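You operate a simulated robot arm through the tools that you are given. There is no shell and no other tool. Be economical: measure what you need, move in short steps, check, and stop when the job is done.

The job below is to be done with a simulated robot arm. You get a single attempt, and the scene is never put back.

## Task
Switch off, move the green beaker to the middle of the sheet and stir it even.
Fine: plate and sheet at the bench end; use the green rod, which goes back. Set down upright: green beaker.
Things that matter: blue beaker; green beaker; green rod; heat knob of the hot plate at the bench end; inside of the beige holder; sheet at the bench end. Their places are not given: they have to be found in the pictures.

The check looks at the end state, three seconds after you hand in, the way a careful person would. Anything else that was tipped, shoved, dropped, spilled or broken makes it a failure. Flat cloth is picked up by pressing the open fingertips on it (5 to 10 N) and closing them slowly along it; thin cloth reads only 2 to 8 mm in the jaws.

## Robot
A 6-joint arm with a two-finger parallel gripper, fixed in place. Base frame: the origin is at the foot of the arm, x ahead of it, y to its left, z up; the work surface is at about z = 0. Lengths are in m, angles in degrees, forces in N, time in s.
With the tool pointing down near the work surface it reaches from about 0.14 to 0.58 m from the base axis. Its first joint turns from -66.0 to 66.0 degrees. Payload 2.1 kg.
The tool frame sits at the grasp point between the pads (the TCP): z along the fingers, y along the line on which they close. The tips reach 0.03 m beyond it. The gripper opens to 0.094 m. The fingers are 0.028 m wide and 0.01 m thick; the gripper's body (0.05 by 0.096 m) begins 0.055 m behind the TCP.
Orientation is that of the tool frame in the base frame, as a unit quaternion [w, x, y, z]. With the fingers straight down and closing along the base's y, the tool's x points along the base's -x, its y along +y and its z along -z.

## Interface
- The arm moves only by the tool play_rows. Its argument "plan" is one flat list of numbers, 7 for each row, row after row: the shift along the tool's x, y, z in mm, then the turn, a rotation vector about the tool's x, y, z in rad, then the finger opening in mm, from 0 to 94. In form: [x, y, z, ax, ay, az, gripper, x, y, z, ax, ay, az, gripper, ...]. A call has 1 to 12 rows; each row shifts and turns the commanded pose from where the row before left it, along the tool's axes as they then stand. A row lasts 0.2 s, in which the tool goes at most 0.05 m and 8.6 degrees; a call with a longer step from one row to the next is refused whole, and so is a gripper value outside its range. Where a pose cannot be reached the arm comes as near as it can. A force on the tool above 40 N (or 10 N above the force at the start of the call, whichever is more), or a blocked arm, ends the call early, and 0.2 s more pass. The fingers move at their own pace (about 0.072 m/s each) and stop on an object; they squeeze with about 41 N. The grip force told is the motor's: it shows also when the fingers shut on nothing. Time passes only in rows, and 0.2 s behind the last, so rows that do not move let the fingers close. It gives the time, the measured TCP pose, the force on the tool (base axes), the opening and the grip force at its end, in the units of the frame above (readings bear some noise), with the torque about the TCP (base axes, N m) and any sound that the robot's microphone picked up, and new pictures: "show" is both (left out), scene, wrist or none.
- Cameras (640 x 400 px; columns grow to the right, rows downward): "scene" is fixed at [0.0535, -0.366, 0.5065]; the picture's right is [0.82, -0.57, 0.00], its down [-0.19, -0.28, -0.94] and it looks along [0.54, 0.77, -0.34] (base axes); focal length 263 px, centre (320, 200). "wrist" rides on the gripper at [0.076, 0.014, -0.103] in the tool frame; the picture's right is [-0.18, 0.98, 0.00], its down [-0.75, -0.14, -0.64] and it looks along [-0.63, -0.12, 0.77] (tool axes); focal length 243 px, centre (320, 200).
- locate(camera, pixels): for up to 12 pixels [column, row] of the newest picture of that camera ("zoom" is the newest enlarged one), the place [x, y, z] in the base frame of the surface seen there, good to about 0.003 m. The clock stands still meanwhile.
- enlarge(camera, box): a new picture of the part [left, top, right, bottom] of that camera's present view, enlarged. The clock stands still meanwhile.
- sign_off(): hands the job in; it is judged then, once.

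Go step by step. Measure first, check grasps and placings, and put right what went wrong. The budget is 80 turns and 200 pictures, counting those below and the enlarged ones. Unless the task says otherwise, let go and move clear before handing in, and close with one line.

The tools are called after "Call:" by a JSON object that holds its "method" and its "body". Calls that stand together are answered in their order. play_rows: Moves the arm, as the interface text tells. Its arguments: {"type":"object","properties":{"plan":{"type":"array"},"show":{"type":"string","enum":["both","scene","wrist","none"]}},"required":["plan"]} The other tools are called the same way: locate (camera, pixels) gives the place of the surface under pixels of a picture; enlarge (camera, box) takes an enlarged picture of a part of a camera's view; sign_off () hands the job in.

At the start:

```text
time_s: 0.0
tcp_pos: [0.3427, 0.1032, 0.4006]
orientation: [0.0, 0.0, 1.0, 0.0]
ft_force: [1.2, 0.4, 0.2]
torque: [-0.01, -0.03, 0.01]
width: 0.0942
grasp_force: 0.1
```

scene: 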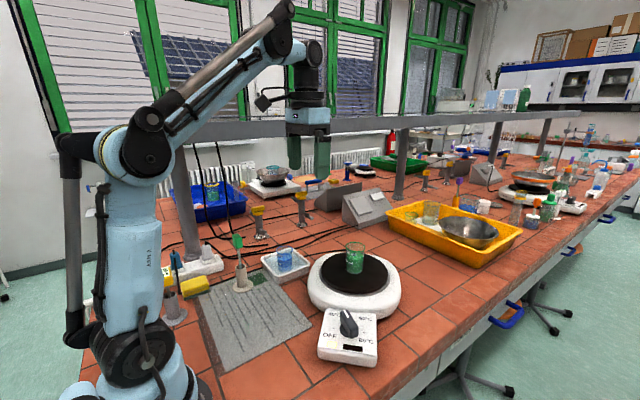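
wrist: 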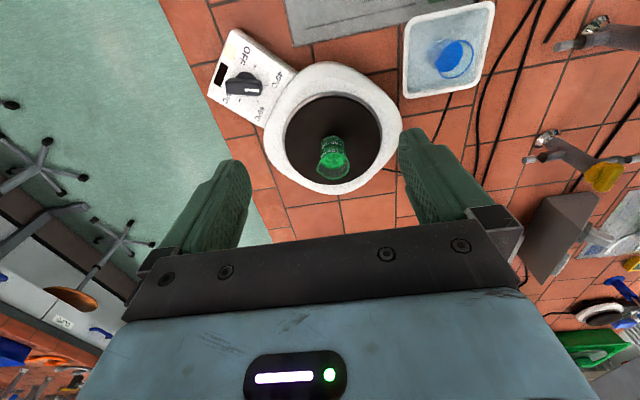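

The scene shows the green beaker on the plate near (355,258), the knob near (348,323), the sheet near (255,325) and a green rod near (240,265). I'll enlarge these before moving.

Call:
{"method": "enlarge", "body": {"camera": "scene", "box": [150, 220, 310, 320]}}

Call:
{"method": "enlarge", "body": {"camera": "scene", "box": [280, 230, 440, 380]}}

Call:
{"method": "enlarge", "body": {"camera": "wrist", "box": [190, 10, 430, 200]}}

Call:
{"method": "locate", "body": {"camera": "scene", "pixels": [[355, 246], [355, 272], [348, 316], [352, 332], [238, 240], [241, 270], [242, 285], [285, 252], [200, 292], [268, 280], [312, 322], [225, 370]]}}

Call:
{"method": "locate", "body": {"camera": "wrist", "pixels": [[334, 160], [240, 85], [252, 88], [300, 120], [370, 120], [335, 180], [247, 55], [225, 75], [265, 100], [455, 60], [300, 30], [335, 100]]}}

```text
4.00 times, centred on (230, 270) of scene
```

zoom: 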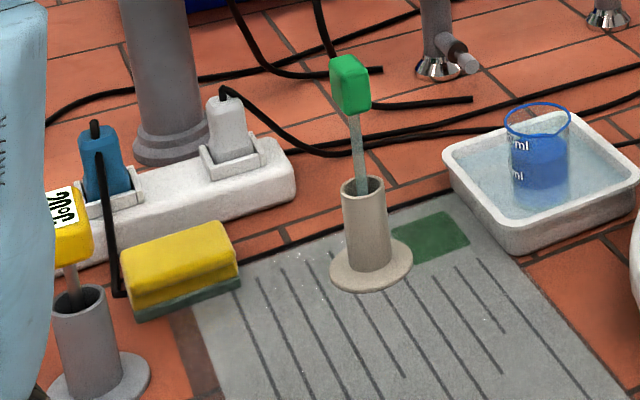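

```text
2.67 times, centred on (360, 305) of scene
```

zoom: 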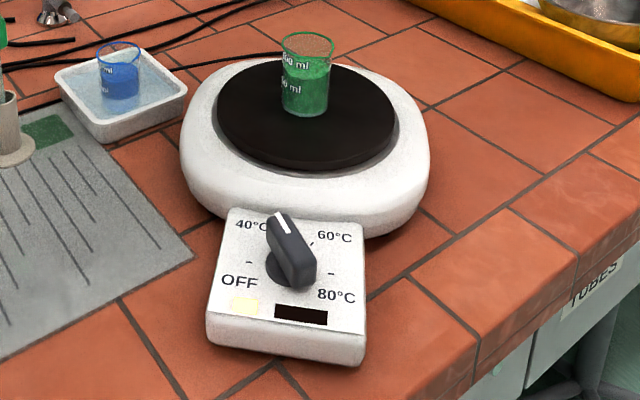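

```text
2.11 times, centred on (310, 105) of wrist
```

zoom: 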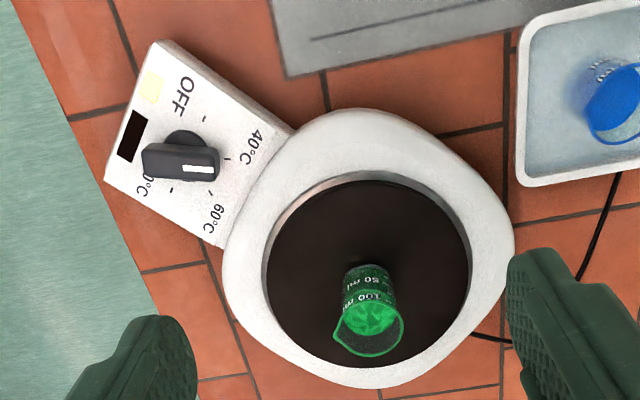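

```text
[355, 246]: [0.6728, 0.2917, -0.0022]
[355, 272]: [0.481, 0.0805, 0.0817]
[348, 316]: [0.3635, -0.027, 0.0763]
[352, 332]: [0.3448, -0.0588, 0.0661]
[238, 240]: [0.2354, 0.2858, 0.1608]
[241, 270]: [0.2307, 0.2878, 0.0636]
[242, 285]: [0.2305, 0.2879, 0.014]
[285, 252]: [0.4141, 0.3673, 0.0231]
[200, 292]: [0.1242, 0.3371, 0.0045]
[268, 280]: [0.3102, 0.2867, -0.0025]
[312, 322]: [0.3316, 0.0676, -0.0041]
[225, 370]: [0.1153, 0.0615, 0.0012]
```

```text
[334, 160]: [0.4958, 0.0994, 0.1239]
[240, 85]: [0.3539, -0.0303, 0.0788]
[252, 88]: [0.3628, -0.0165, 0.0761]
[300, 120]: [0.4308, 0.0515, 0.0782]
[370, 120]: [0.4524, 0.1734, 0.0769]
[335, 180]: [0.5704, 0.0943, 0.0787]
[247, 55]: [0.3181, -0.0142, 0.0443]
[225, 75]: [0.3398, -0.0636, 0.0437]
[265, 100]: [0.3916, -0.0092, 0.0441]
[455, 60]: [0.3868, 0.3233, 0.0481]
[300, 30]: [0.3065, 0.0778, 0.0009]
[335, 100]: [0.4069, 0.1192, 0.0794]
```

The knob's pointer seems to be at about 40–60°C; I need a closer top view to read its angle. I'll move above and behind it.

Call:
{"method": "play_rows", "body": {"plan": [8, -26, 30, 0, 0, 0, 94, 8, -26, 30, 0, 0, 0, 94, 8, -26, 30, 0, 0, 0, 94, 8, -26, 30, 0, 0, 0, 94, 8, -26, 30, 0, 0, 0, 94]}}

Call:
{"method": "enlarge", "body": {"camera": "wrist", "box": [200, 60, 440, 210]}}

```text
time_s: 1.2
tcp_pos: [0.3014, -0.0251, 0.2515]
orientation: [0.0, 0.0, 1.0, 0.0]
ft_force: [0.5, 1.0, -0.5]
torque: [0.0, 0.01, 0.03]
width: 0.094
grasp_force: 0.1
```

scene: 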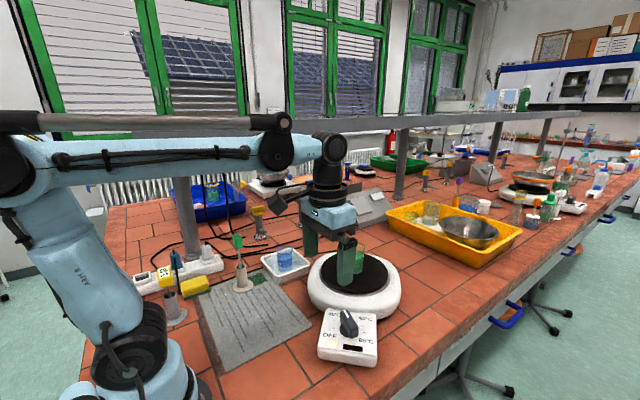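
wrist: 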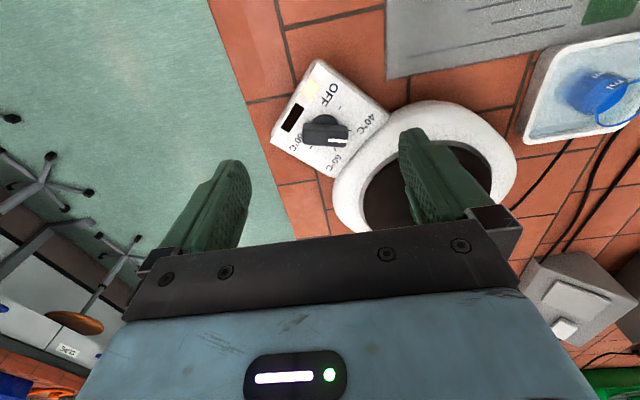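

```text
2.67 times, centred on (320, 135) of wrist
```

zoom: 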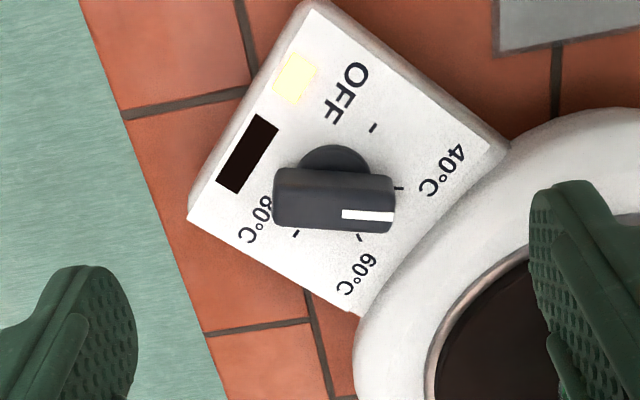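

The zoom shows the bar of the knob with its white mark at (367,215). I'll measure the bar, dial ticks and labels.

Call:
{"method": "locate", "body": {"camera": "zoom", "pixels": [[280, 187], [392, 185], [278, 222], [388, 228], [373, 128], [400, 188], [361, 237], [295, 234], [347, 92], [442, 170], [356, 274], [258, 220]]}}

Call:
{"method": "locate", "body": {"camera": "zoom", "pixels": [[338, 160], [305, 160], [365, 160], [335, 200], [345, 215], [390, 215], [335, 180], [320, 10], [500, 150], [195, 215], [355, 310], [336, 146]]}}

```text
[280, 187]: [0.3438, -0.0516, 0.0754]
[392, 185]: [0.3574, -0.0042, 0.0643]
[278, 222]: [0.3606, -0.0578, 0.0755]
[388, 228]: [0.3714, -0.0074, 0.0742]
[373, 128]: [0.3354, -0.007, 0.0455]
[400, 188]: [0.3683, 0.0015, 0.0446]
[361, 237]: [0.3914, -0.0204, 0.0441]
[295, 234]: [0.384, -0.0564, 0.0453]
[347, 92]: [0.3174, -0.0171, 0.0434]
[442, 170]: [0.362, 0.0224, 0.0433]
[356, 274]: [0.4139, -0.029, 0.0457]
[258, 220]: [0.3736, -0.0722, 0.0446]
```

```text
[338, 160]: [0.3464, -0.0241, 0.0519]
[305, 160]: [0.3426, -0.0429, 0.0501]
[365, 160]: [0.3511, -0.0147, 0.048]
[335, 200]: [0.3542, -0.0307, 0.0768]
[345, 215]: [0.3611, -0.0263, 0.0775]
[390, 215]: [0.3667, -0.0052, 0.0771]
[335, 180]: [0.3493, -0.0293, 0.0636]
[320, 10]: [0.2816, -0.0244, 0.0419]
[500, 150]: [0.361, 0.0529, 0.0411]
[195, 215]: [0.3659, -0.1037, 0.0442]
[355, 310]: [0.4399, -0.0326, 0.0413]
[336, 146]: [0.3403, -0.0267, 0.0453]
```

The dial centre is near (0.360,-0.0315). Ticks sit at base angles 134° (OFF), 76° (40), 20° (60) and -46° (80), and the pointer is at about 75°, so it needs a +60° turn seen from above. I'll go above the knob and turn the fingers to straddle the bar.

Call:
{"method": "play_rows", "body": {"plan": [-20, -2, 37, 0, 0, 0, 50, -20, -2, 37, 0, 0, 0, 50, -19, -2, 36, 0, 0, 0, 50, 0, 0, 0, 0, 0, 0.141, 50, 0, 0, 0, 0, 0, 0.141, 50, 0, 0, 0, 0, 0, 0.141, 50, 0, 0, 0, 0, 0, 0.141, 50, 0, 0, 0, 0, 0, 0.141, 50, 0, 0, 0, 0, 0, 0.141, 50, 0, 0, 0, 0, 0, 0.141, 50, 0, 0, 0, 0, 0, 0.141, 50, 0, 0, 0, 0, 0, 0.141, 50], "show": "none"}}

Call:
{"method": "play_rows", "body": {"plan": [0, 0, 0, 0, 0, 0.141, 50, 0, 0, 0, 0, 0, 0.141, 50, 0, 0, 0, 0, 0, 0.141, 50, 0, 0, 0, 0, 0, 0.141, 50]}}

```text
time_s: 3.8
tcp_pos: [0.3623, -0.0317, 0.1409]
orientation: [0.0, 0.594, 0.805, 0.0]
ft_force: [-0.7, 0.3, -0.3]
torque: [0.06, 0.01, -0.03]
width: 0.05
grasp_force: 0.0
```

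```text
time_s: 4.8
tcp_pos: [0.3635, -0.0325, 0.1396]
orientation: [0.001, 0.794, 0.607, -0.001]
ft_force: [-1.4, 0.0, 0.1]
torque: [-0.02, 0.03, -0.04]
width: 0.0501
grasp_force: 0.0
```

scene: 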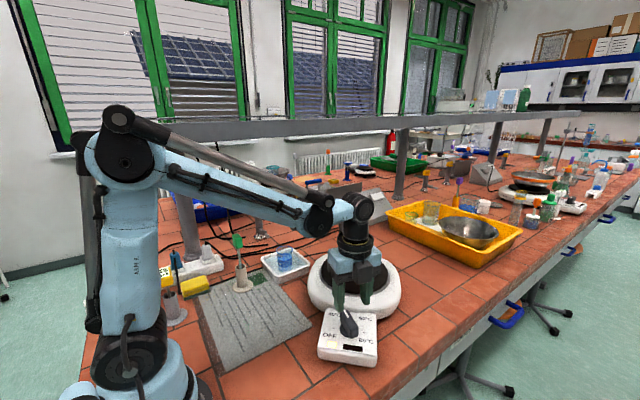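
wrist: 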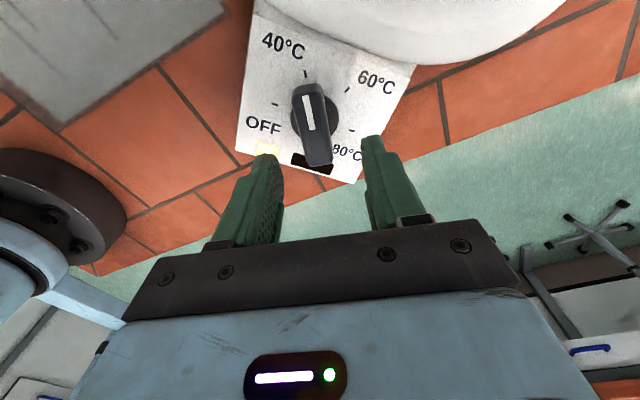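

The fingers straddle the bar; the OFF tick is at (275,104) and the pointer points to the 40 tick at (305,72). I'll measure the bar again to centre on it.

Call:
{"method": "locate", "body": {"camera": "wrist", "pixels": [[297, 88], [323, 87], [331, 163], [307, 165], [309, 97], [310, 128], [275, 104], [305, 73], [347, 90], [351, 130], [300, 105], [325, 110]]}}

```text
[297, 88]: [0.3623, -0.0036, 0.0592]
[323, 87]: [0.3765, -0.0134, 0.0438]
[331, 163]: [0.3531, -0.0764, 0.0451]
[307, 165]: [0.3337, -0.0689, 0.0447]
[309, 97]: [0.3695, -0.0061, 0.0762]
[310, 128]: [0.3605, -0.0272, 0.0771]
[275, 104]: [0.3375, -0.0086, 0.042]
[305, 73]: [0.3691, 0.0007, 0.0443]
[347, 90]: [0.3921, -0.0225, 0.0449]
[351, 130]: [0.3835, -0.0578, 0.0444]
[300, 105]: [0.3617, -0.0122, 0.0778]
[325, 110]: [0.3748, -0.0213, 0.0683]
```

Bar centre confirmed near (0.3605,-0.032). I'll descend so the tips stay above the hub, and close.

Call:
{"method": "play_rows", "body": {"plan": [0, -2, 14, 0, 0, 0, 50, 0, 0, 14, 0, 0, 0, 50, 0, 0, 14, 0, 0, 0, 50, 0, 0, 11, 0, 0, 0, 50, 0, 0, 0, 0, 0, 0, 35, 0, 0, 0, 0, 0, 0, 25, 0, 0, 0, 0, 0, 0, 15, 0, 0, 0, 0, 0, 0, 10, 0, 0, 0, 0, 0, 0, 10]}}

```text
time_s: 6.8
tcp_pos: [0.3598, -0.0305, 0.0894]
orientation: [0.001, 0.793, 0.609, 0.0]
ft_force: [2.4, 1.9, -11.1]
torque: [-0.3, 0.04, -0.02]
width: 0.0215
grasp_force: 45.0
```

scene: 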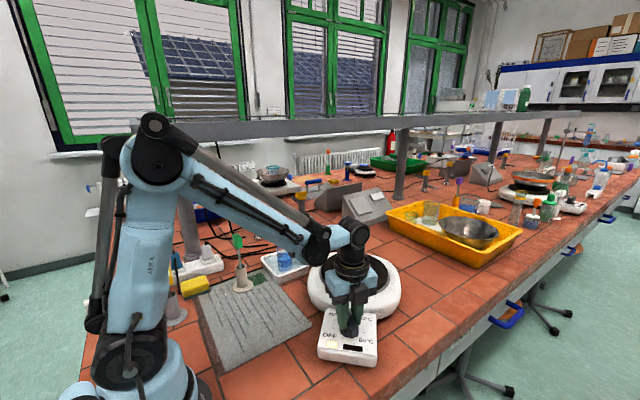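
wrist: 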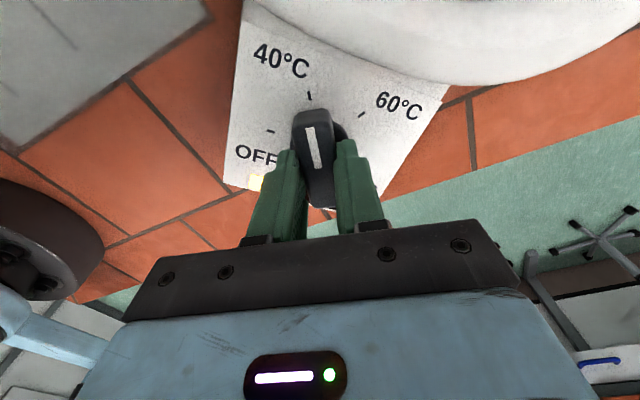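

The bar is gripped (21.5 mm wide). I'll turn it +60° seen from above toward OFF.

Call:
{"method": "play_rows", "body": {"plan": [0, 0, 0, 0, 0, -0.131, 10, 0, 0, 0, 0, 0, -0.131, 10, 0, 0, 0, 0, 0, -0.131, 10, 0, 0, 0, 0, 0, -0.131, 10, 0, 0, 0, 0, 0, -0.131, 10, 0, 0, 0, 0, 0, -0.131, 10, 0, 0, 0, 0, 0, -0.131, 10, 0, 0, 0, 0, 0, -0.131, 10, 0, 0, 0, 0, 0, 0, 10]}}

Call:
{"method": "enlarge", "body": {"camera": "wrist", "box": [200, 50, 440, 220]}}

```text
time_s: 7.8
tcp_pos: [0.3593, -0.0307, 0.0899]
orientation: [-0.002, 0.623, 0.782, 0.002]
ft_force: [-1.2, 0.2, 5.9]
torque: [0.01, -0.26, -0.02]
width: 0.0218
grasp_force: 44.5
stopped in row 4: the force on the tool passed its limit at 40 N (the readings are from after the stop); the commanded pose is now the measured one
```

scene: 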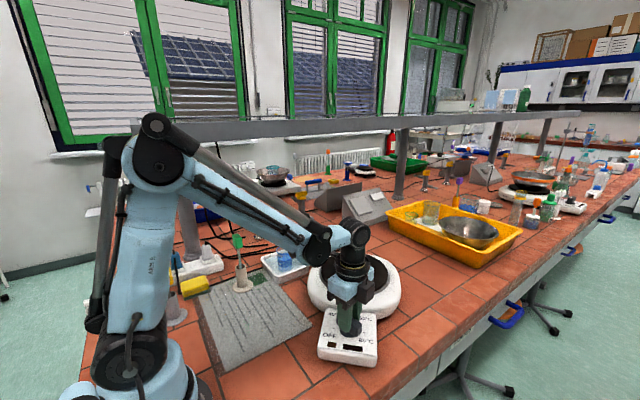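
wrist: 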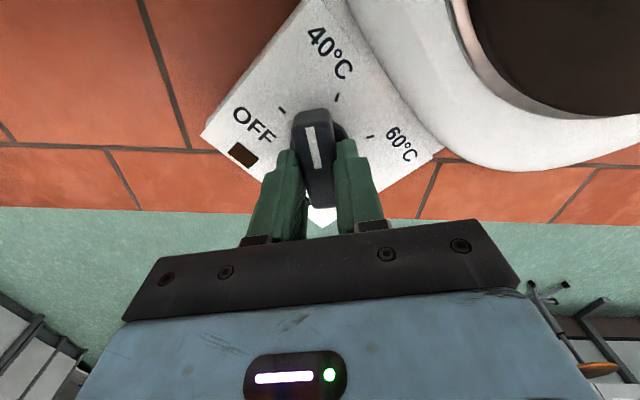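

```text
2.35 times, centred on (320, 135) of wrist
```

zoom: 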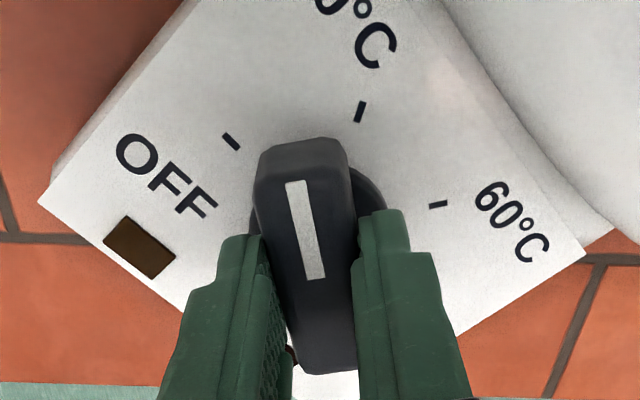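

The lamp has already gone dark, but the pointer is only halfway between 40 and OFF. I'll continue the turn more slowly.

Call:
{"method": "play_rows", "body": {"plan": [0, 0, 0, 0, 0, -0.07, 10, 0, 0, 0, 0, 0, -0.07, 10, 0, 0, 0, 0, 0, -0.07, 10, 0, 0, 0, 0, 0, -0.07, 10, 0, 0, 0, 0, 0, -0.07, 10, 0, 0, 0, 0, 0, -0.07, 10, 0, 0, 0, 0, 0, -0.07, 10, 0, 0, 0, 0, 0, -0.06, 10]}}

Call:
{"method": "enlarge", "body": {"camera": "wrist", "box": [200, 50, 440, 220]}}

```text
time_s: 9.6
tcp_pos: [0.3595, -0.0303, 0.0887]
orientation: [-0.002, 0.387, 0.922, 0.002]
ft_force: [-2.7, -3.3, 38.0]
torque: [-0.34, -0.02, 0.0]
width: 0.0219
grasp_force: 45.0
```

scene: 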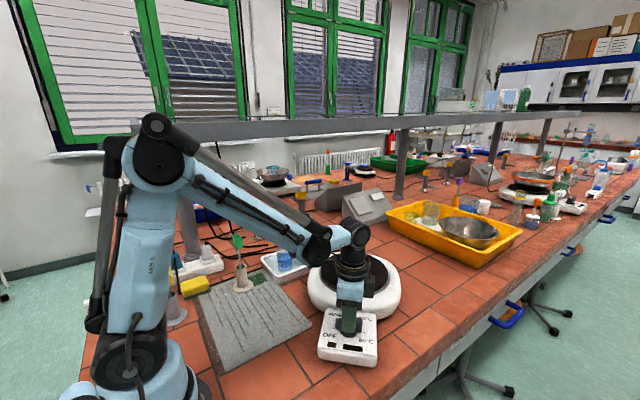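
wrist: 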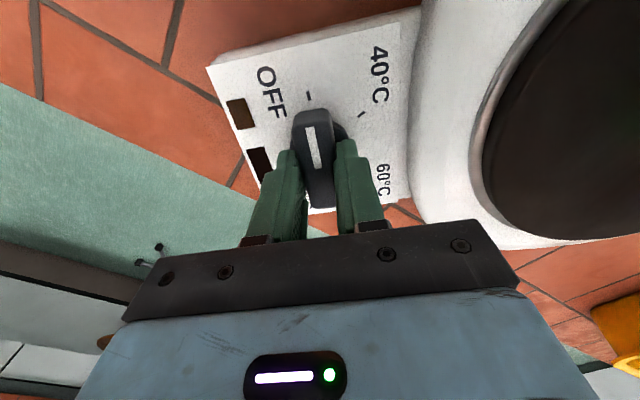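

```text
2.35 times, centred on (320, 135) of wrist
```

zoom: 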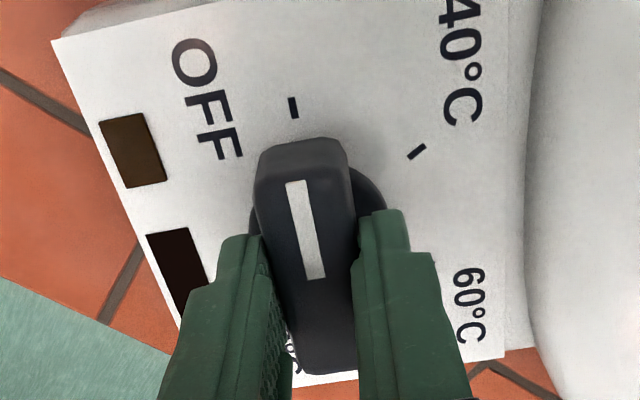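

The pointer now lines up with the OFF tick and the lamp is dark. I'll release and rise.

Call:
{"method": "play_rows", "body": {"plan": [0, 0, 0, 0, 0, 0, 30, 0, 0, 0, 0, 0, 0, 50, 0, 0, -15, 0, 0, 0, 50, 0, 0, -30, 0, 0, 0, 50, 0, 0, -40, 0, 0, 0, 60, 0, 0, -40, 0, 0, 0, 80, 0, 0, -30, 0, 0, 0, 94]}}

Call:
{"method": "enlarge", "body": {"camera": "wrist", "box": [220, 40, 420, 165]}}

```text
time_s: 11.2
tcp_pos: [0.3612, -0.0293, 0.2444]
orientation: [-0.003, 0.387, 0.922, 0.001]
ft_force: [-0.9, 0.6, -0.4]
torque: [0.04, 0.01, 0.0]
width: 0.0942
grasp_force: 0.1
```

scene: 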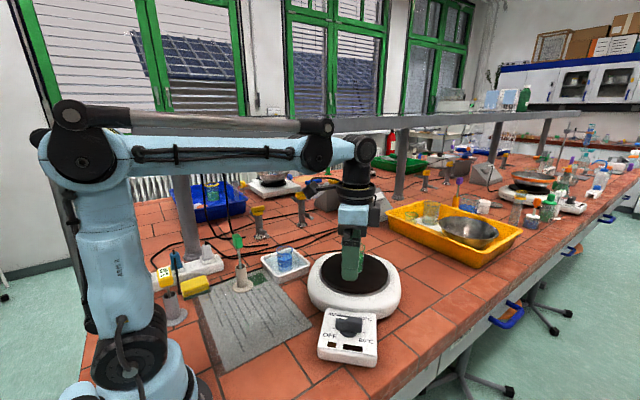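
wrist: 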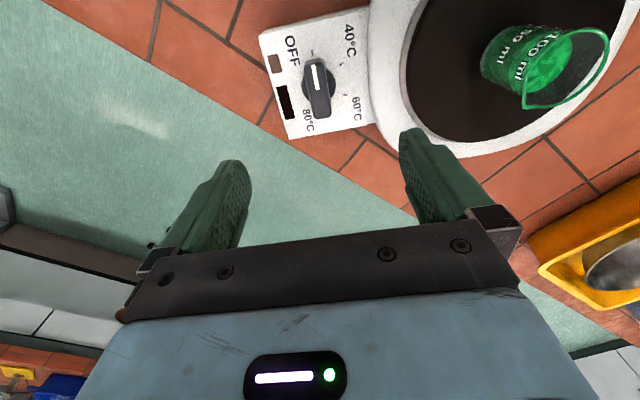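

```text
3.20 times, centred on (320, 102) of wrist
```

zoom: 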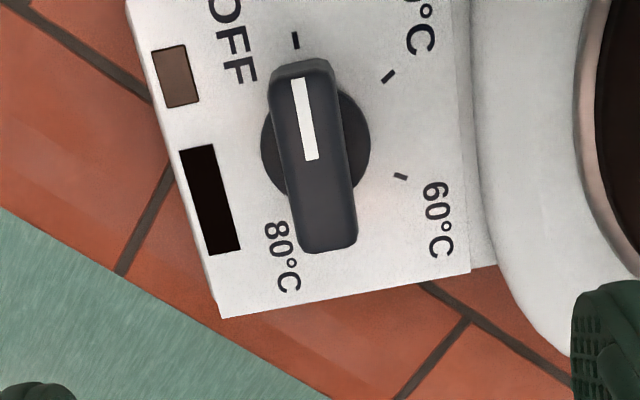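

The knob is set at OFF. Next I'll turn the gripper back to the base alignment and move to view the beaker from closer.

Call:
{"method": "play_rows", "body": {"plan": [0, 0, 0, 0, 0, -0.133, 94, 0, 0, 0, 0, 0, -0.133, 94, 0, 0, 0, 0, 0, -0.133, 94, 0, 0, 0, 0, 0, -0.133, 94, 0, 0, 0, 0, 0, -0.132, 94, 0, 0, 0, 0, 0, -0.132, 94, -15, 42, -3, 0, 0, 0, 94, -15, 42, -3, 0, 0, 0, 94, -15, 42, -3, 0, 0, 0, 94, 0, 0, 0, 0, 0, 0, 94]}}

Call:
{"method": "enlarge", "body": {"camera": "wrist", "box": [220, 40, 420, 165]}}

Call:
{"method": "enlarge", "body": {"camera": "scene", "box": [315, 230, 395, 280]}}

```text
time_s: 13.4
tcp_pos: [0.4067, 0.0934, 0.2539]
orientation: [-0.002, 0.0, 1.0, 0.002]
ft_force: [0.9, 0.1, -0.2]
torque: [-0.03, 0.0, 0.0]
width: 0.0941
grasp_force: 0.1
```

scene: 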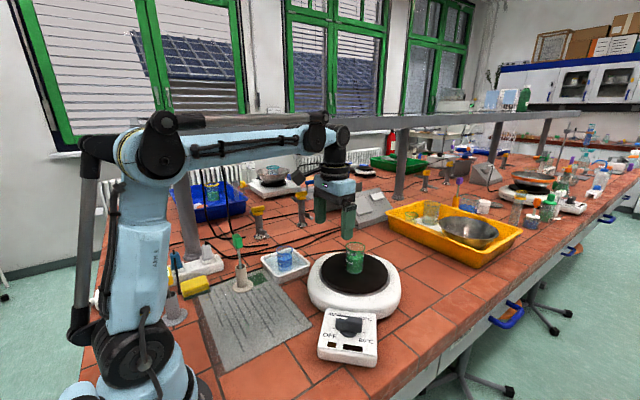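
wrist: 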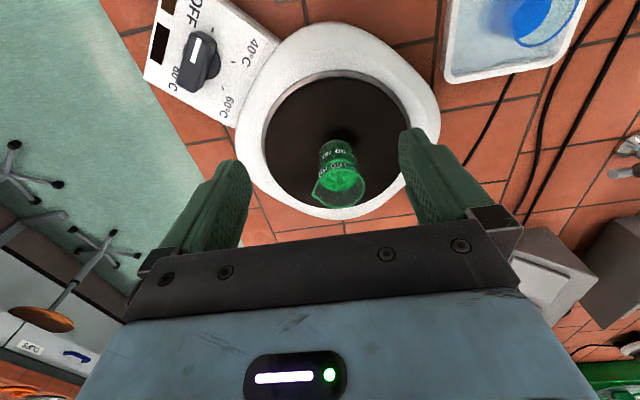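

```text
3.20 times, centred on (320, 102) of wrist
```

zoom: 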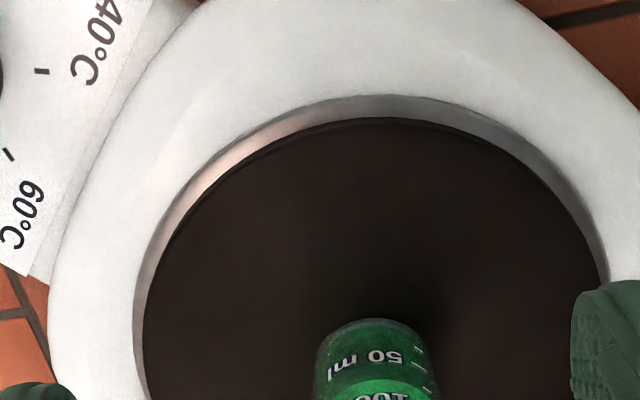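

```text
8.00 times, centred on (355, 255) of scene
```

zoom: 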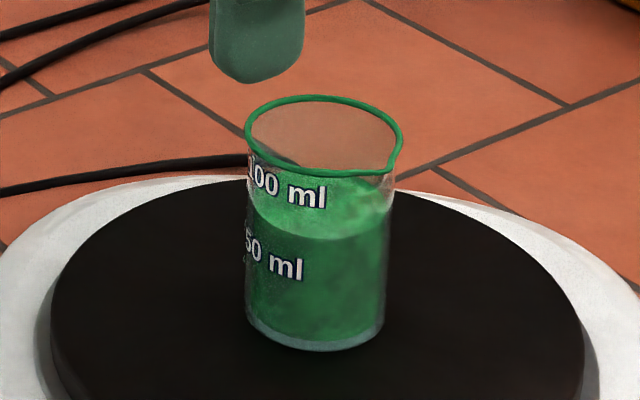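

The beaker has a green rim, is about half full, and the liquid is unmixed. I'll measure the rim, liquid line and base in the scene zoom.

Call:
{"method": "locate", "body": {"camera": "zoom", "pixels": [[325, 98], [247, 130], [402, 135], [320, 171], [395, 165], [318, 349], [249, 312], [382, 318], [320, 290], [255, 230], [380, 230], [320, 330]]}}

Call:
{"method": "enlarge", "body": {"camera": "wrist", "box": [280, 120, 400, 220]}}

```text
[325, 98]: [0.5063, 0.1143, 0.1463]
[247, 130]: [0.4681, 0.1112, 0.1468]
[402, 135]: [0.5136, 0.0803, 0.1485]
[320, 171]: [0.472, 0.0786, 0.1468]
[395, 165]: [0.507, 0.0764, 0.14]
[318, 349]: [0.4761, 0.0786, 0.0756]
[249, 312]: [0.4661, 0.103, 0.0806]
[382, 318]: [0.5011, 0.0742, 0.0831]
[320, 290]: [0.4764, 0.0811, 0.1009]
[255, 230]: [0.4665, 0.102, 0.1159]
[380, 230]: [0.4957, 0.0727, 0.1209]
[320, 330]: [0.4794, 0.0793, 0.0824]
```

```text
4.00 times, centred on (340, 170) of wrist
```

zoom: 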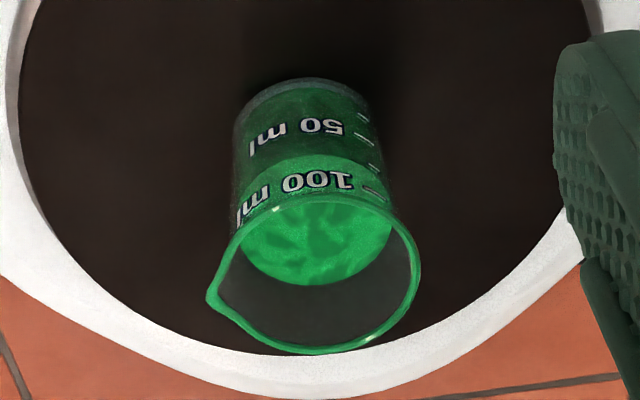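

Beaker centre is (0.4895, 0.096), base z 0.078, rim z 0.147, diameter about 46 mm with the lip off to one side. I'll move above it and check.

Call:
{"method": "play_rows", "body": {"plan": [-28, 1, 0, 0, 0, 0, 94, -28, 1, 0, 0, 0, 0, 94, -27, 1, 0, 0, 0, 0, 94, 0, 0, 0, 0, 0, 0, 94, 0, 0, 20, 0, 0, 0, 94, 0, 0, 0, 0, 0, 0, 94]}}

```text
time_s: 14.8
tcp_pos: [0.4878, 0.097, 0.2342]
orientation: [-0.002, 0.001, 1.0, 0.003]
ft_force: [-0.7, 0.5, 0.2]
torque: [0.04, -0.02, -0.02]
width: 0.0941
grasp_force: 0.0
```

scene: 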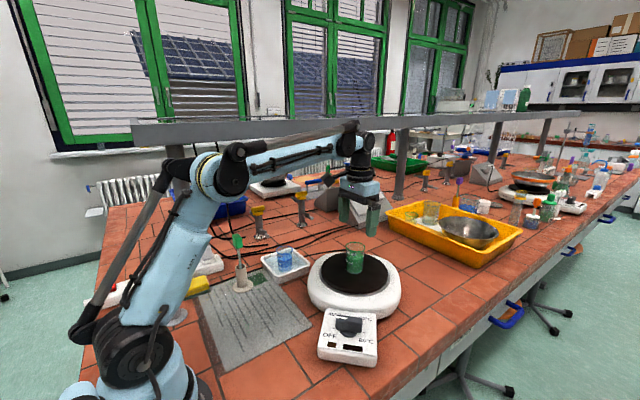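
wrist: 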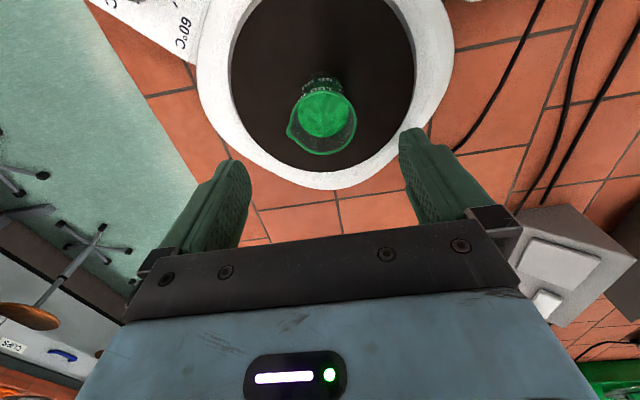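

Aligned within 2 mm. Descending around the beaker and closing.

Call:
{"method": "play_rows", "body": {"plan": [-1, 0, 30, 0, 0, 0, 94, 0, 0, 30, 0, 0, 0, 94, 0, 0, 25, 0, 0, 0, 94, 0, 0, 20, 0, 0, 0, 94, 0, 0, 13, 0, 0, 0, 94, 0, 0, 0, 0, 0, 0, 94]}}

Call:
{"method": "play_rows", "body": {"plan": [0, 0, 0, 0, 0, 0, 80, 0, 0, 0, 0, 0, 0, 70, 0, 0, 0, 0, 0, 0, 60, 0, 0, 0, 0, 0, 0, 54, 0, 0, 0, 0, 0, 0, 50, 0, 0, 0, 0, 0, 0, 46, 0, 0, 0, 0, 0, 0, 42, 0, 0, 0, 0, 0, 0, 40, 0, 0, 0, 0, 0, 0, 40]}}

```text
time_s: 16.2
tcp_pos: [0.4878, 0.0979, 0.1164]
orientation: [-0.002, 0.001, 1.0, 0.003]
ft_force: [-0.9, 0.9, -0.7]
torque: [-0.03, 0.0, 0.0]
width: 0.0942
grasp_force: 0.0
```

scene: 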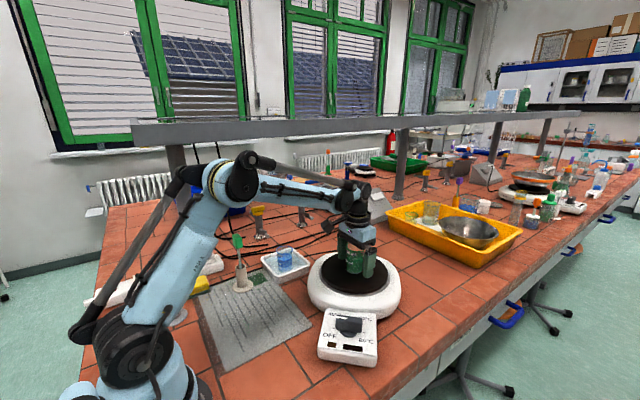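
wrist: 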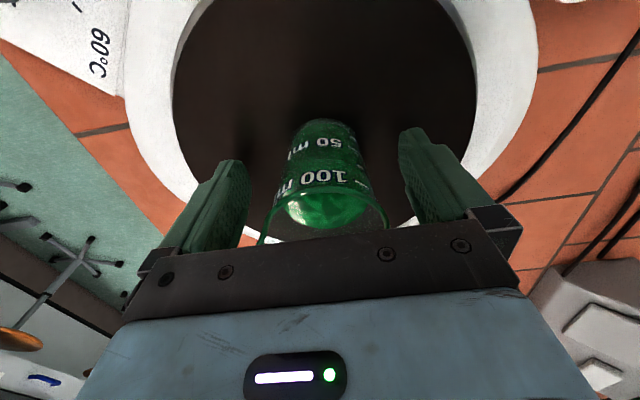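

```text
time_s: 18.2
tcp_pos: [0.4888, 0.0978, 0.1157]
orientation: [-0.002, 0.0, 1.0, 0.002]
ft_force: [-0.7, -0.1, 1.0]
torque: [-0.02, 0.02, -0.01]
width: 0.0514
grasp_force: 40.9
```

scene: 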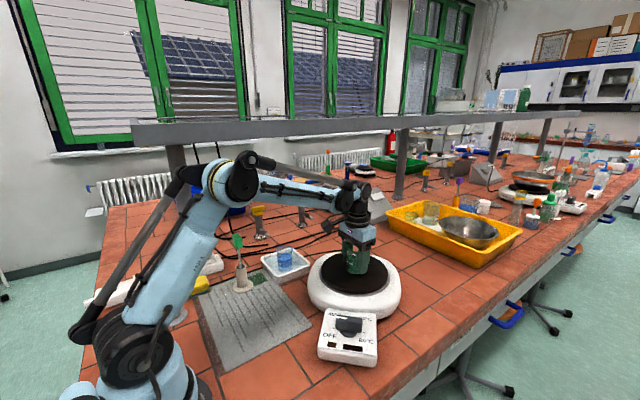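
wrist: 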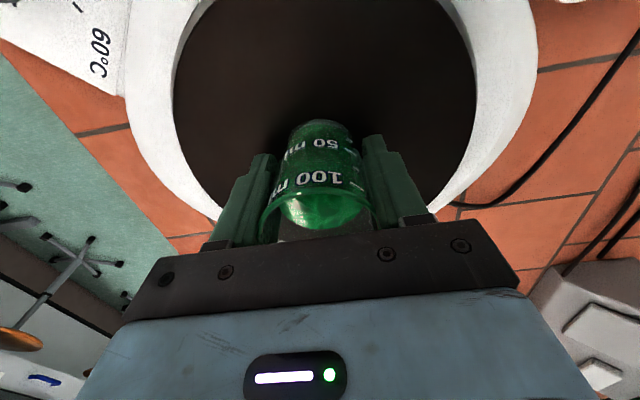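

The beaker is gripped (51 mm). While it is held, I'll measure the sheet's corners and the holder in the scene picture.

Call:
{"method": "enlarge", "body": {"camera": "scene", "box": [170, 250, 330, 380]}}

```text
3.08 times, centred on (250, 315) of scene
```

zoom: 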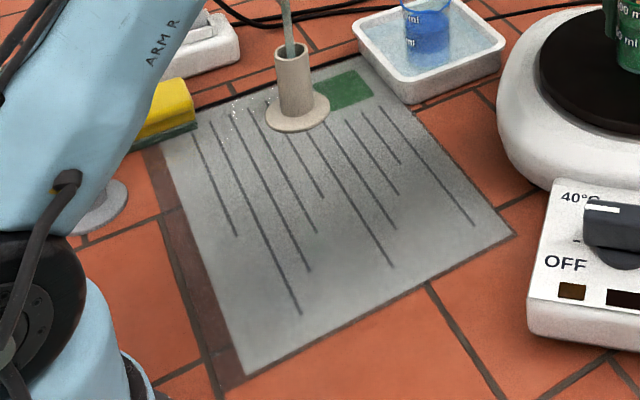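

Call:
{"method": "locate", "body": {"camera": "zoom", "pixels": [[514, 234], [243, 374], [163, 143], [366, 56], [270, 122], [328, 108], [299, 130], [294, 50], [277, 55], [311, 52], [380, 300], [200, 260]]}}

```text
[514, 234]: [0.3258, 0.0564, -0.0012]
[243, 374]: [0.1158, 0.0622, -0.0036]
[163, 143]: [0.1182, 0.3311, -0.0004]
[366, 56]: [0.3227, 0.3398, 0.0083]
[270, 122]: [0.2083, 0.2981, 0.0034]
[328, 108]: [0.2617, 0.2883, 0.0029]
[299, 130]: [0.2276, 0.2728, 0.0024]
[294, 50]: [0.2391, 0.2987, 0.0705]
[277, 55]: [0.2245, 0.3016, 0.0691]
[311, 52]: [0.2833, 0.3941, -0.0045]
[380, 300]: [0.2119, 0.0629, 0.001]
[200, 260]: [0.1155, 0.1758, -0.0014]
```

Call:
{"method": "locate", "body": {"camera": "scene", "pixels": [[262, 269], [255, 272], [225, 281], [228, 282], [218, 284], [218, 282], [262, 272], [250, 275], [207, 290], [272, 281], [290, 299], [205, 310]]}}

Call:
{"method": "enlarge", "body": {"camera": "scene", "box": [195, 255, 285, 305]}}

```text
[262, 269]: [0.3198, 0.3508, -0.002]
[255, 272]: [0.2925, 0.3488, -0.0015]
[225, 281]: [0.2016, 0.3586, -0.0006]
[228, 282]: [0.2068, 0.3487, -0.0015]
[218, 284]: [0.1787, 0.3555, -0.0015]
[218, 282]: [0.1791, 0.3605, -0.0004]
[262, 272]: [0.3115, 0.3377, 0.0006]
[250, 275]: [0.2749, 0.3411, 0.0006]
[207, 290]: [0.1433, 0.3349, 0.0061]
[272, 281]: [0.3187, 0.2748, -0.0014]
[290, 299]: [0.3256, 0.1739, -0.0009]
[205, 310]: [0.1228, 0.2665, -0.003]
```

```text
7.11 times, centred on (240, 280) of scene
```

zoom: 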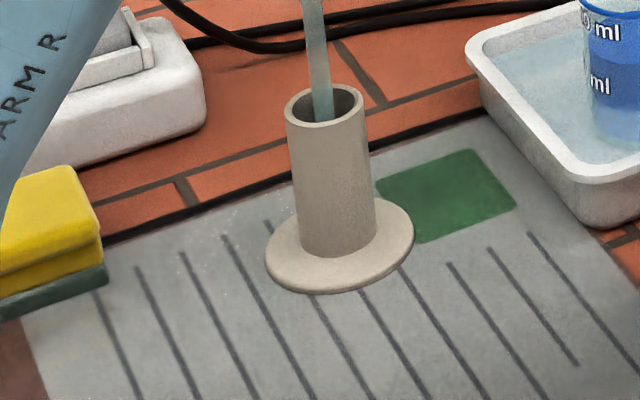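

The sheet spans x 0.116–0.324, y 0.060–0.356, so its middle is about (0.220, 0.208); the holder stands on it at (0.236, 0.29). I'll lift the beaker gently.

Call:
{"method": "play_rows", "body": {"plan": [0, 0, -4, 0, 0, 0, 40, 0, 0, -8, 0, 0, 0, 40, 0, 0, -12, 0, 0, 0, 40, 0, 0, -14, 0, 0, 0, 40, 0, 0, -14, 0, 0, 0, 40, 0, 0, -14, 0, 0, 0, 40, 0, 0, -10, 0, 0, 0, 40, 0, 0, -4, 0, 0, 0, 40]}}

```text
time_s: 20.0
tcp_pos: [0.4871, 0.0967, 0.1958]
orientation: [-0.002, 0.0, 1.0, 0.002]
ft_force: [-0.2, 0.3, -0.9]
torque: [0.0, -0.01, 0.03]
width: 0.0517
grasp_force: 40.8
```

scene: 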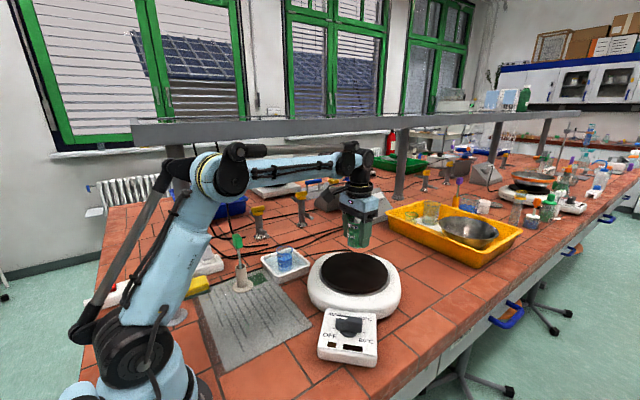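
wrist: 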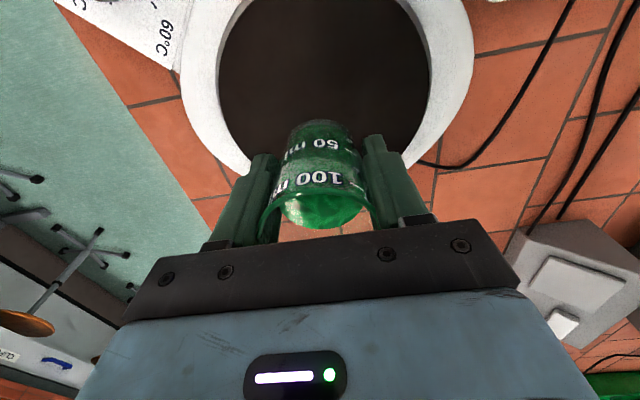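

The beaker is lifted level. I'll carry it toward the sheet in gentle steps.

Call:
{"method": "play_rows", "body": {"plan": [4, 1.6, 0, 0, 0, 0, 40, 8, 3.3, 0, 0, 0, 0, 40, 13, 5.3, 0, 0, 0, 0, 40, 16, 6.6, 0, 0, 0, 0, 40, 16, 6.6, 0, 0, 0, 0, 40, 16, 6.6, 0, 0, 0, 0, 40, 16, 6.6, 0, 0, 0, 0, 40, 16, 6.6, 0, 0, 0, 0, 40, 16, 6.6, 0, 0, 0, 0, 40, 16, 6.6, 0, 0, 0, 0, 40, 12, 5, 0, 0, 0, 0, 40, 6, 2.4, 0, 0, 0, 0, 40], "show": "scene"}}

Call:
{"method": "play_rows", "body": {"plan": [4, 1.6, 0, 0, 0, 0, 40, 8, 3.3, 0, 0, 0, 0, 40, 14, 5.6, 0, 0, 0, 0, 40, 16, 6.6, 0, 0, 0, 0, 40, 16, 6.6, 0, 0, 0, 0, 40, 16, 6.6, 0, 0, 0, 0, 40, 16, 6.6, 0, 0, 0, 0, 40, 12, 5, 0, 0, 0, 0, 40, 7, 3, 0, 0, 0, 0, 40, 3, 1.2, 0, 0, 0, 0, 40]}}

```text
time_s: 22.6
tcp_pos: [0.3328, 0.16, 0.1942]
orientation: [-0.001, 0.0, 1.0, 0.003]
ft_force: [-0.1, 0.3, -1.5]
torque: [-0.02, -0.04, -0.02]
width: 0.0514
grasp_force: 41.4
```

scene: 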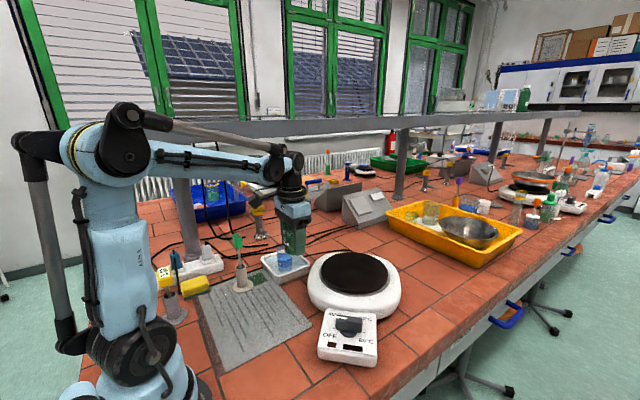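

```text
time_s: 24.8
tcp_pos: [0.2195, 0.2086, 0.1963]
orientation: [-0.002, 0.0, 1.0, 0.002]
ft_force: [0.1, -0.1, -1.2]
torque: [0.01, 0.0, 0.02]
width: 0.0515
grasp_force: 40.9
```

scene: 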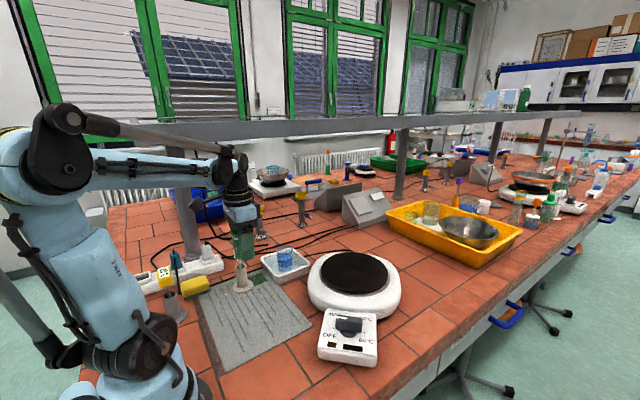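
wrist: 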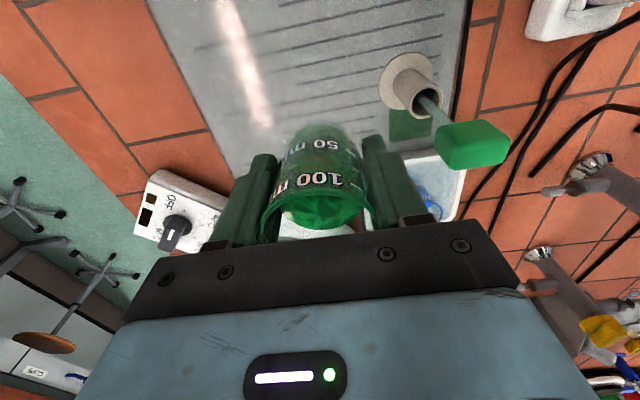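

Beaker is over the sheet middle; the rod handle is at (472,145) in the wrist view. I'll measure the handle and holder before lowering.

Call:
{"method": "locate", "body": {"camera": "wrist", "pixels": [[440, 140], [445, 165], [508, 140], [500, 163], [472, 160], [470, 130], [420, 95], [400, 95], [438, 100], [383, 80], [410, 55], [440, 75]]}}

```text
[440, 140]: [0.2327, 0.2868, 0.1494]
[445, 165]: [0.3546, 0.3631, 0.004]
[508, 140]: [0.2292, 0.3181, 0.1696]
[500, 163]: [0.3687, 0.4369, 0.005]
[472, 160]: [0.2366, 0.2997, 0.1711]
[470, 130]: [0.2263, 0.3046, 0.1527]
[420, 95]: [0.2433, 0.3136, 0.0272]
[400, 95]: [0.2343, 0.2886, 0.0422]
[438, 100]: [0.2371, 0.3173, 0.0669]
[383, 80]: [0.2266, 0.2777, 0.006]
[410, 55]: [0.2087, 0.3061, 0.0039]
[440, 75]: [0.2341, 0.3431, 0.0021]
```

The holder centre is about (0.235, 0.30) and the handle stays clear at y ≥ 0.287. Lowering the beaker.

Call:
{"method": "play_rows", "body": {"plan": [0, 0, 5, 0, 0, 0, 40, 0, 0, 10, 0, 0, 0, 40, 0, 0, 15, 0, 0, 0, 40, 0, 0, 18, 0, 0, 0, 40, 0, 0, 18, 0, 0, 0, 40, 0, 0, 18, 0, 0, 0, 40, 0, 0, 18, 0, 0, 0, 40, 0, 0, 18, 0, 0, 0, 40, 0, 0, 14, 0, 0, 0, 40, 0, 0, 10, 0, 0, 0, 40, 0, 0, 5, 0, 0, 0, 40, 0, 0, 3, 0, 0, 0, 40]}}

Call:
{"method": "enlarge", "body": {"camera": "scene", "box": [200, 230, 300, 310]}}

```text
time_s: 27.4
tcp_pos: [0.2222, 0.209, 0.0455]
orientation: [-0.001, 0.0, 1.0, 0.003]
ft_force: [-0.3, -0.8, -1.3]
torque: [0.01, 0.01, -0.02]
width: 0.0515
grasp_force: 41.1
```

scene: 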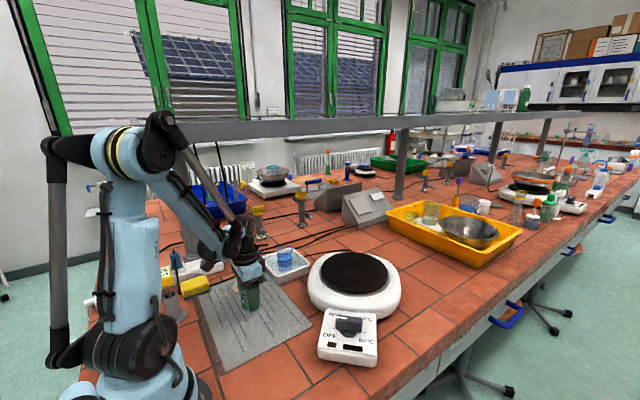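
wrist: 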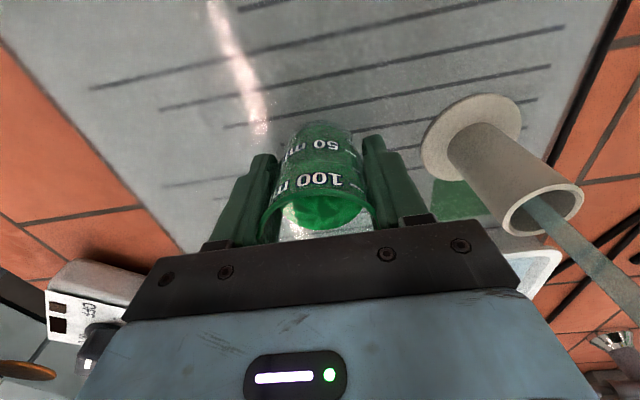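

```text
5.00 times, centred on (250, 270) of scene
```

zoom: 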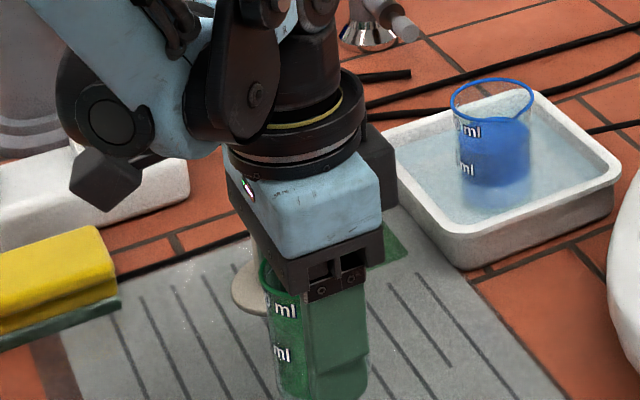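

About 7 mm should remain to the sheet. I'll lower in 1–2 mm steps until contact shows in the force.

Call:
{"method": "play_rows", "body": {"plan": [1.5, 0, 2, 0, 0, 0, 40, 0, 0, 2, 0, 0, 0, 40, 0, 0, 1, 0, 0, 0, 40, 0, 0, 1, 0, 0, 0, 40, 0, 0, 0, 0, 0, 0, 40], "show": "none"}}

```text
time_s: 28.6
tcp_pos: [0.2202, 0.2084, 0.0388]
orientation: [-0.001, 0.001, 1.0, 0.003]
ft_force: [-0.4, -0.2, -1.5]
torque: [0.0, 0.0, 0.0]
width: 0.0515
grasp_force: 41.0
```

Call:
{"method": "play_rows", "body": {"plan": [0, 0, 1, 0, 0, 0, 40, 0, 0, 0, 0, 0, 0, 40], "show": "none"}}

Call:
{"method": "play_rows", "body": {"plan": [0, 0, 1, 0, 0, 0, 40, 0, 0, 0, 0, 0, 0, 40]}}

Call:
{"method": "enlarge", "body": {"camera": "scene", "box": [200, 230, 300, 310]}}

```text
time_s: 29.2
tcp_pos: [0.221, 0.2079, 0.037]
orientation: [-0.001, 0.0, 1.0, 0.004]
ft_force: [1.0, 0.2, -1.5]
torque: [0.03, 0.03, 0.02]
width: 0.0514
grasp_force: 41.1
```

```text
time_s: 29.8
tcp_pos: [0.2198, 0.2082, 0.0367]
orientation: [0.0, 0.001, 1.0, 0.002]
ft_force: [2.9, -2.4, 26.5]
torque: [-0.36, -0.19, -0.1]
width: 0.0514
grasp_force: 40.5
```

scene: 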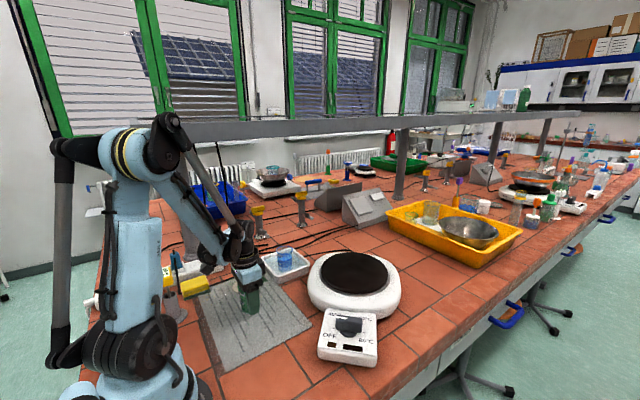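
wrist: 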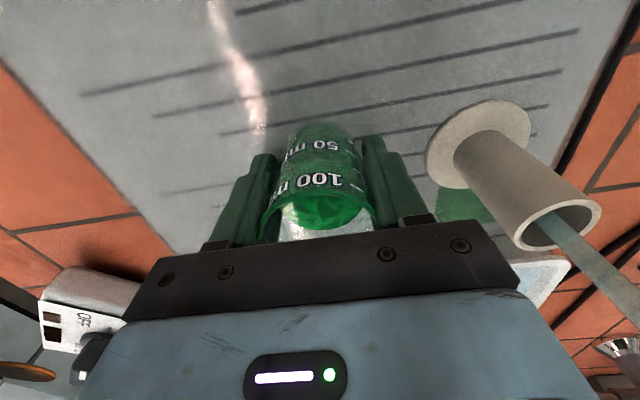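

```text
5.00 times, centred on (250, 270) of scene
```

zoom: 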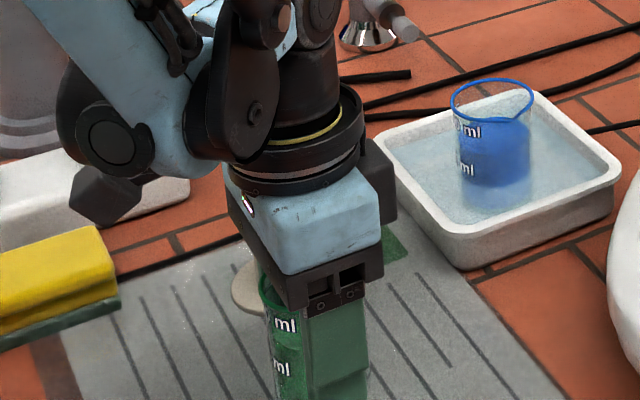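

Contact is clear (26.5 N). I'll ease off, open to 72 mm and rise straight up.

Call:
{"method": "play_rows", "body": {"plan": [0, 0, -0.7, 0, 0, 0, 40, 0, 0, 0, 0, 0, 0, 56, 0, 0, 0, 0, 0, 0, 64, 0, 0, 0, 0, 0, 0, 74, 0, 0, 0, 0, 0, 0, 74, 0, 0, -10, 0, 0, 0, 74, 0, 0, -25, 0, 0, 0, 74, 0, 0, -40, 0, 0, 0, 74, 0, 0, -45, 0, 0, 0, 74, 0, 0, -45, 0, 0, 0, 74, 0, 0, -35, 0, 0, 0, 74]}}

Call:
{"method": "enlarge", "body": {"camera": "scene", "box": [200, 220, 300, 320]}}

Call:
{"method": "enlarge", "body": {"camera": "wrist", "box": [280, 40, 540, 220]}}

```text
time_s: 32.2
tcp_pos: [0.2221, 0.2058, 0.2386]
orientation: [-0.001, 0.001, 1.0, 0.003]
ft_force: [0.2, 0.2, 0.1]
torque: [0.02, 0.01, 0.03]
width: 0.0739
grasp_force: 0.2
```

scene: 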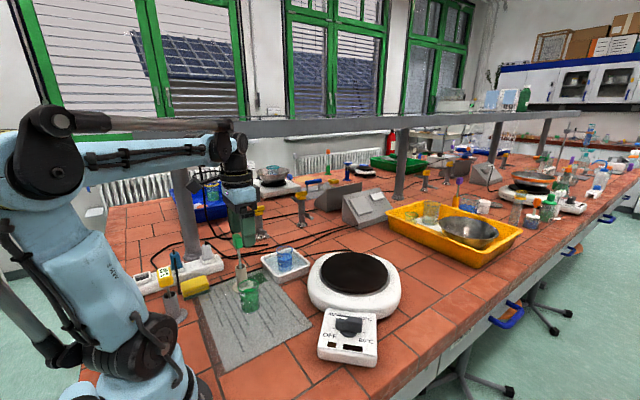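
wrist: 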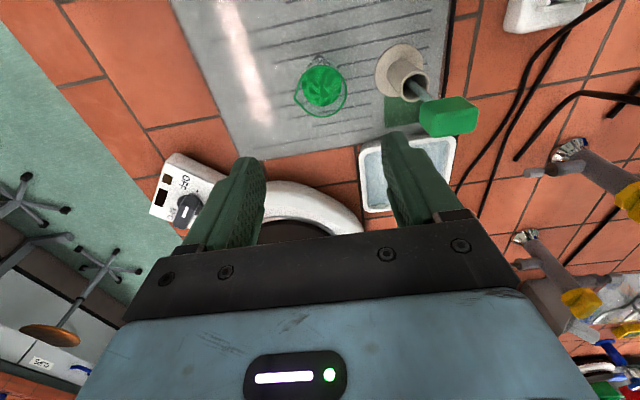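

```text
4.00 times, centred on (250, 270) of scene
```

zoom: 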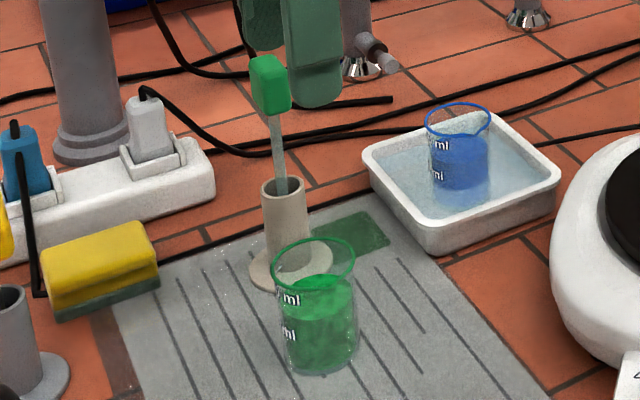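

```text
2.22 times, centred on (410, 130) of wrist
```

zoom: 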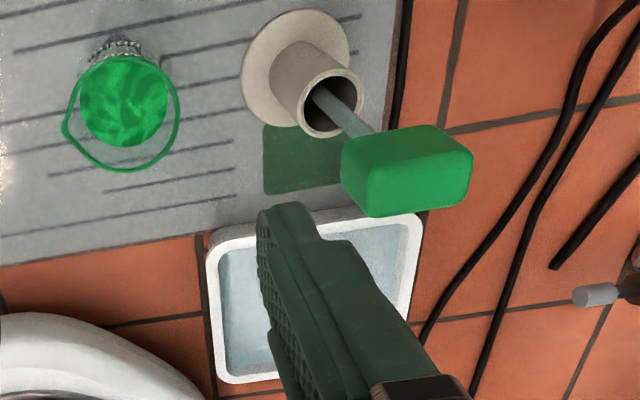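

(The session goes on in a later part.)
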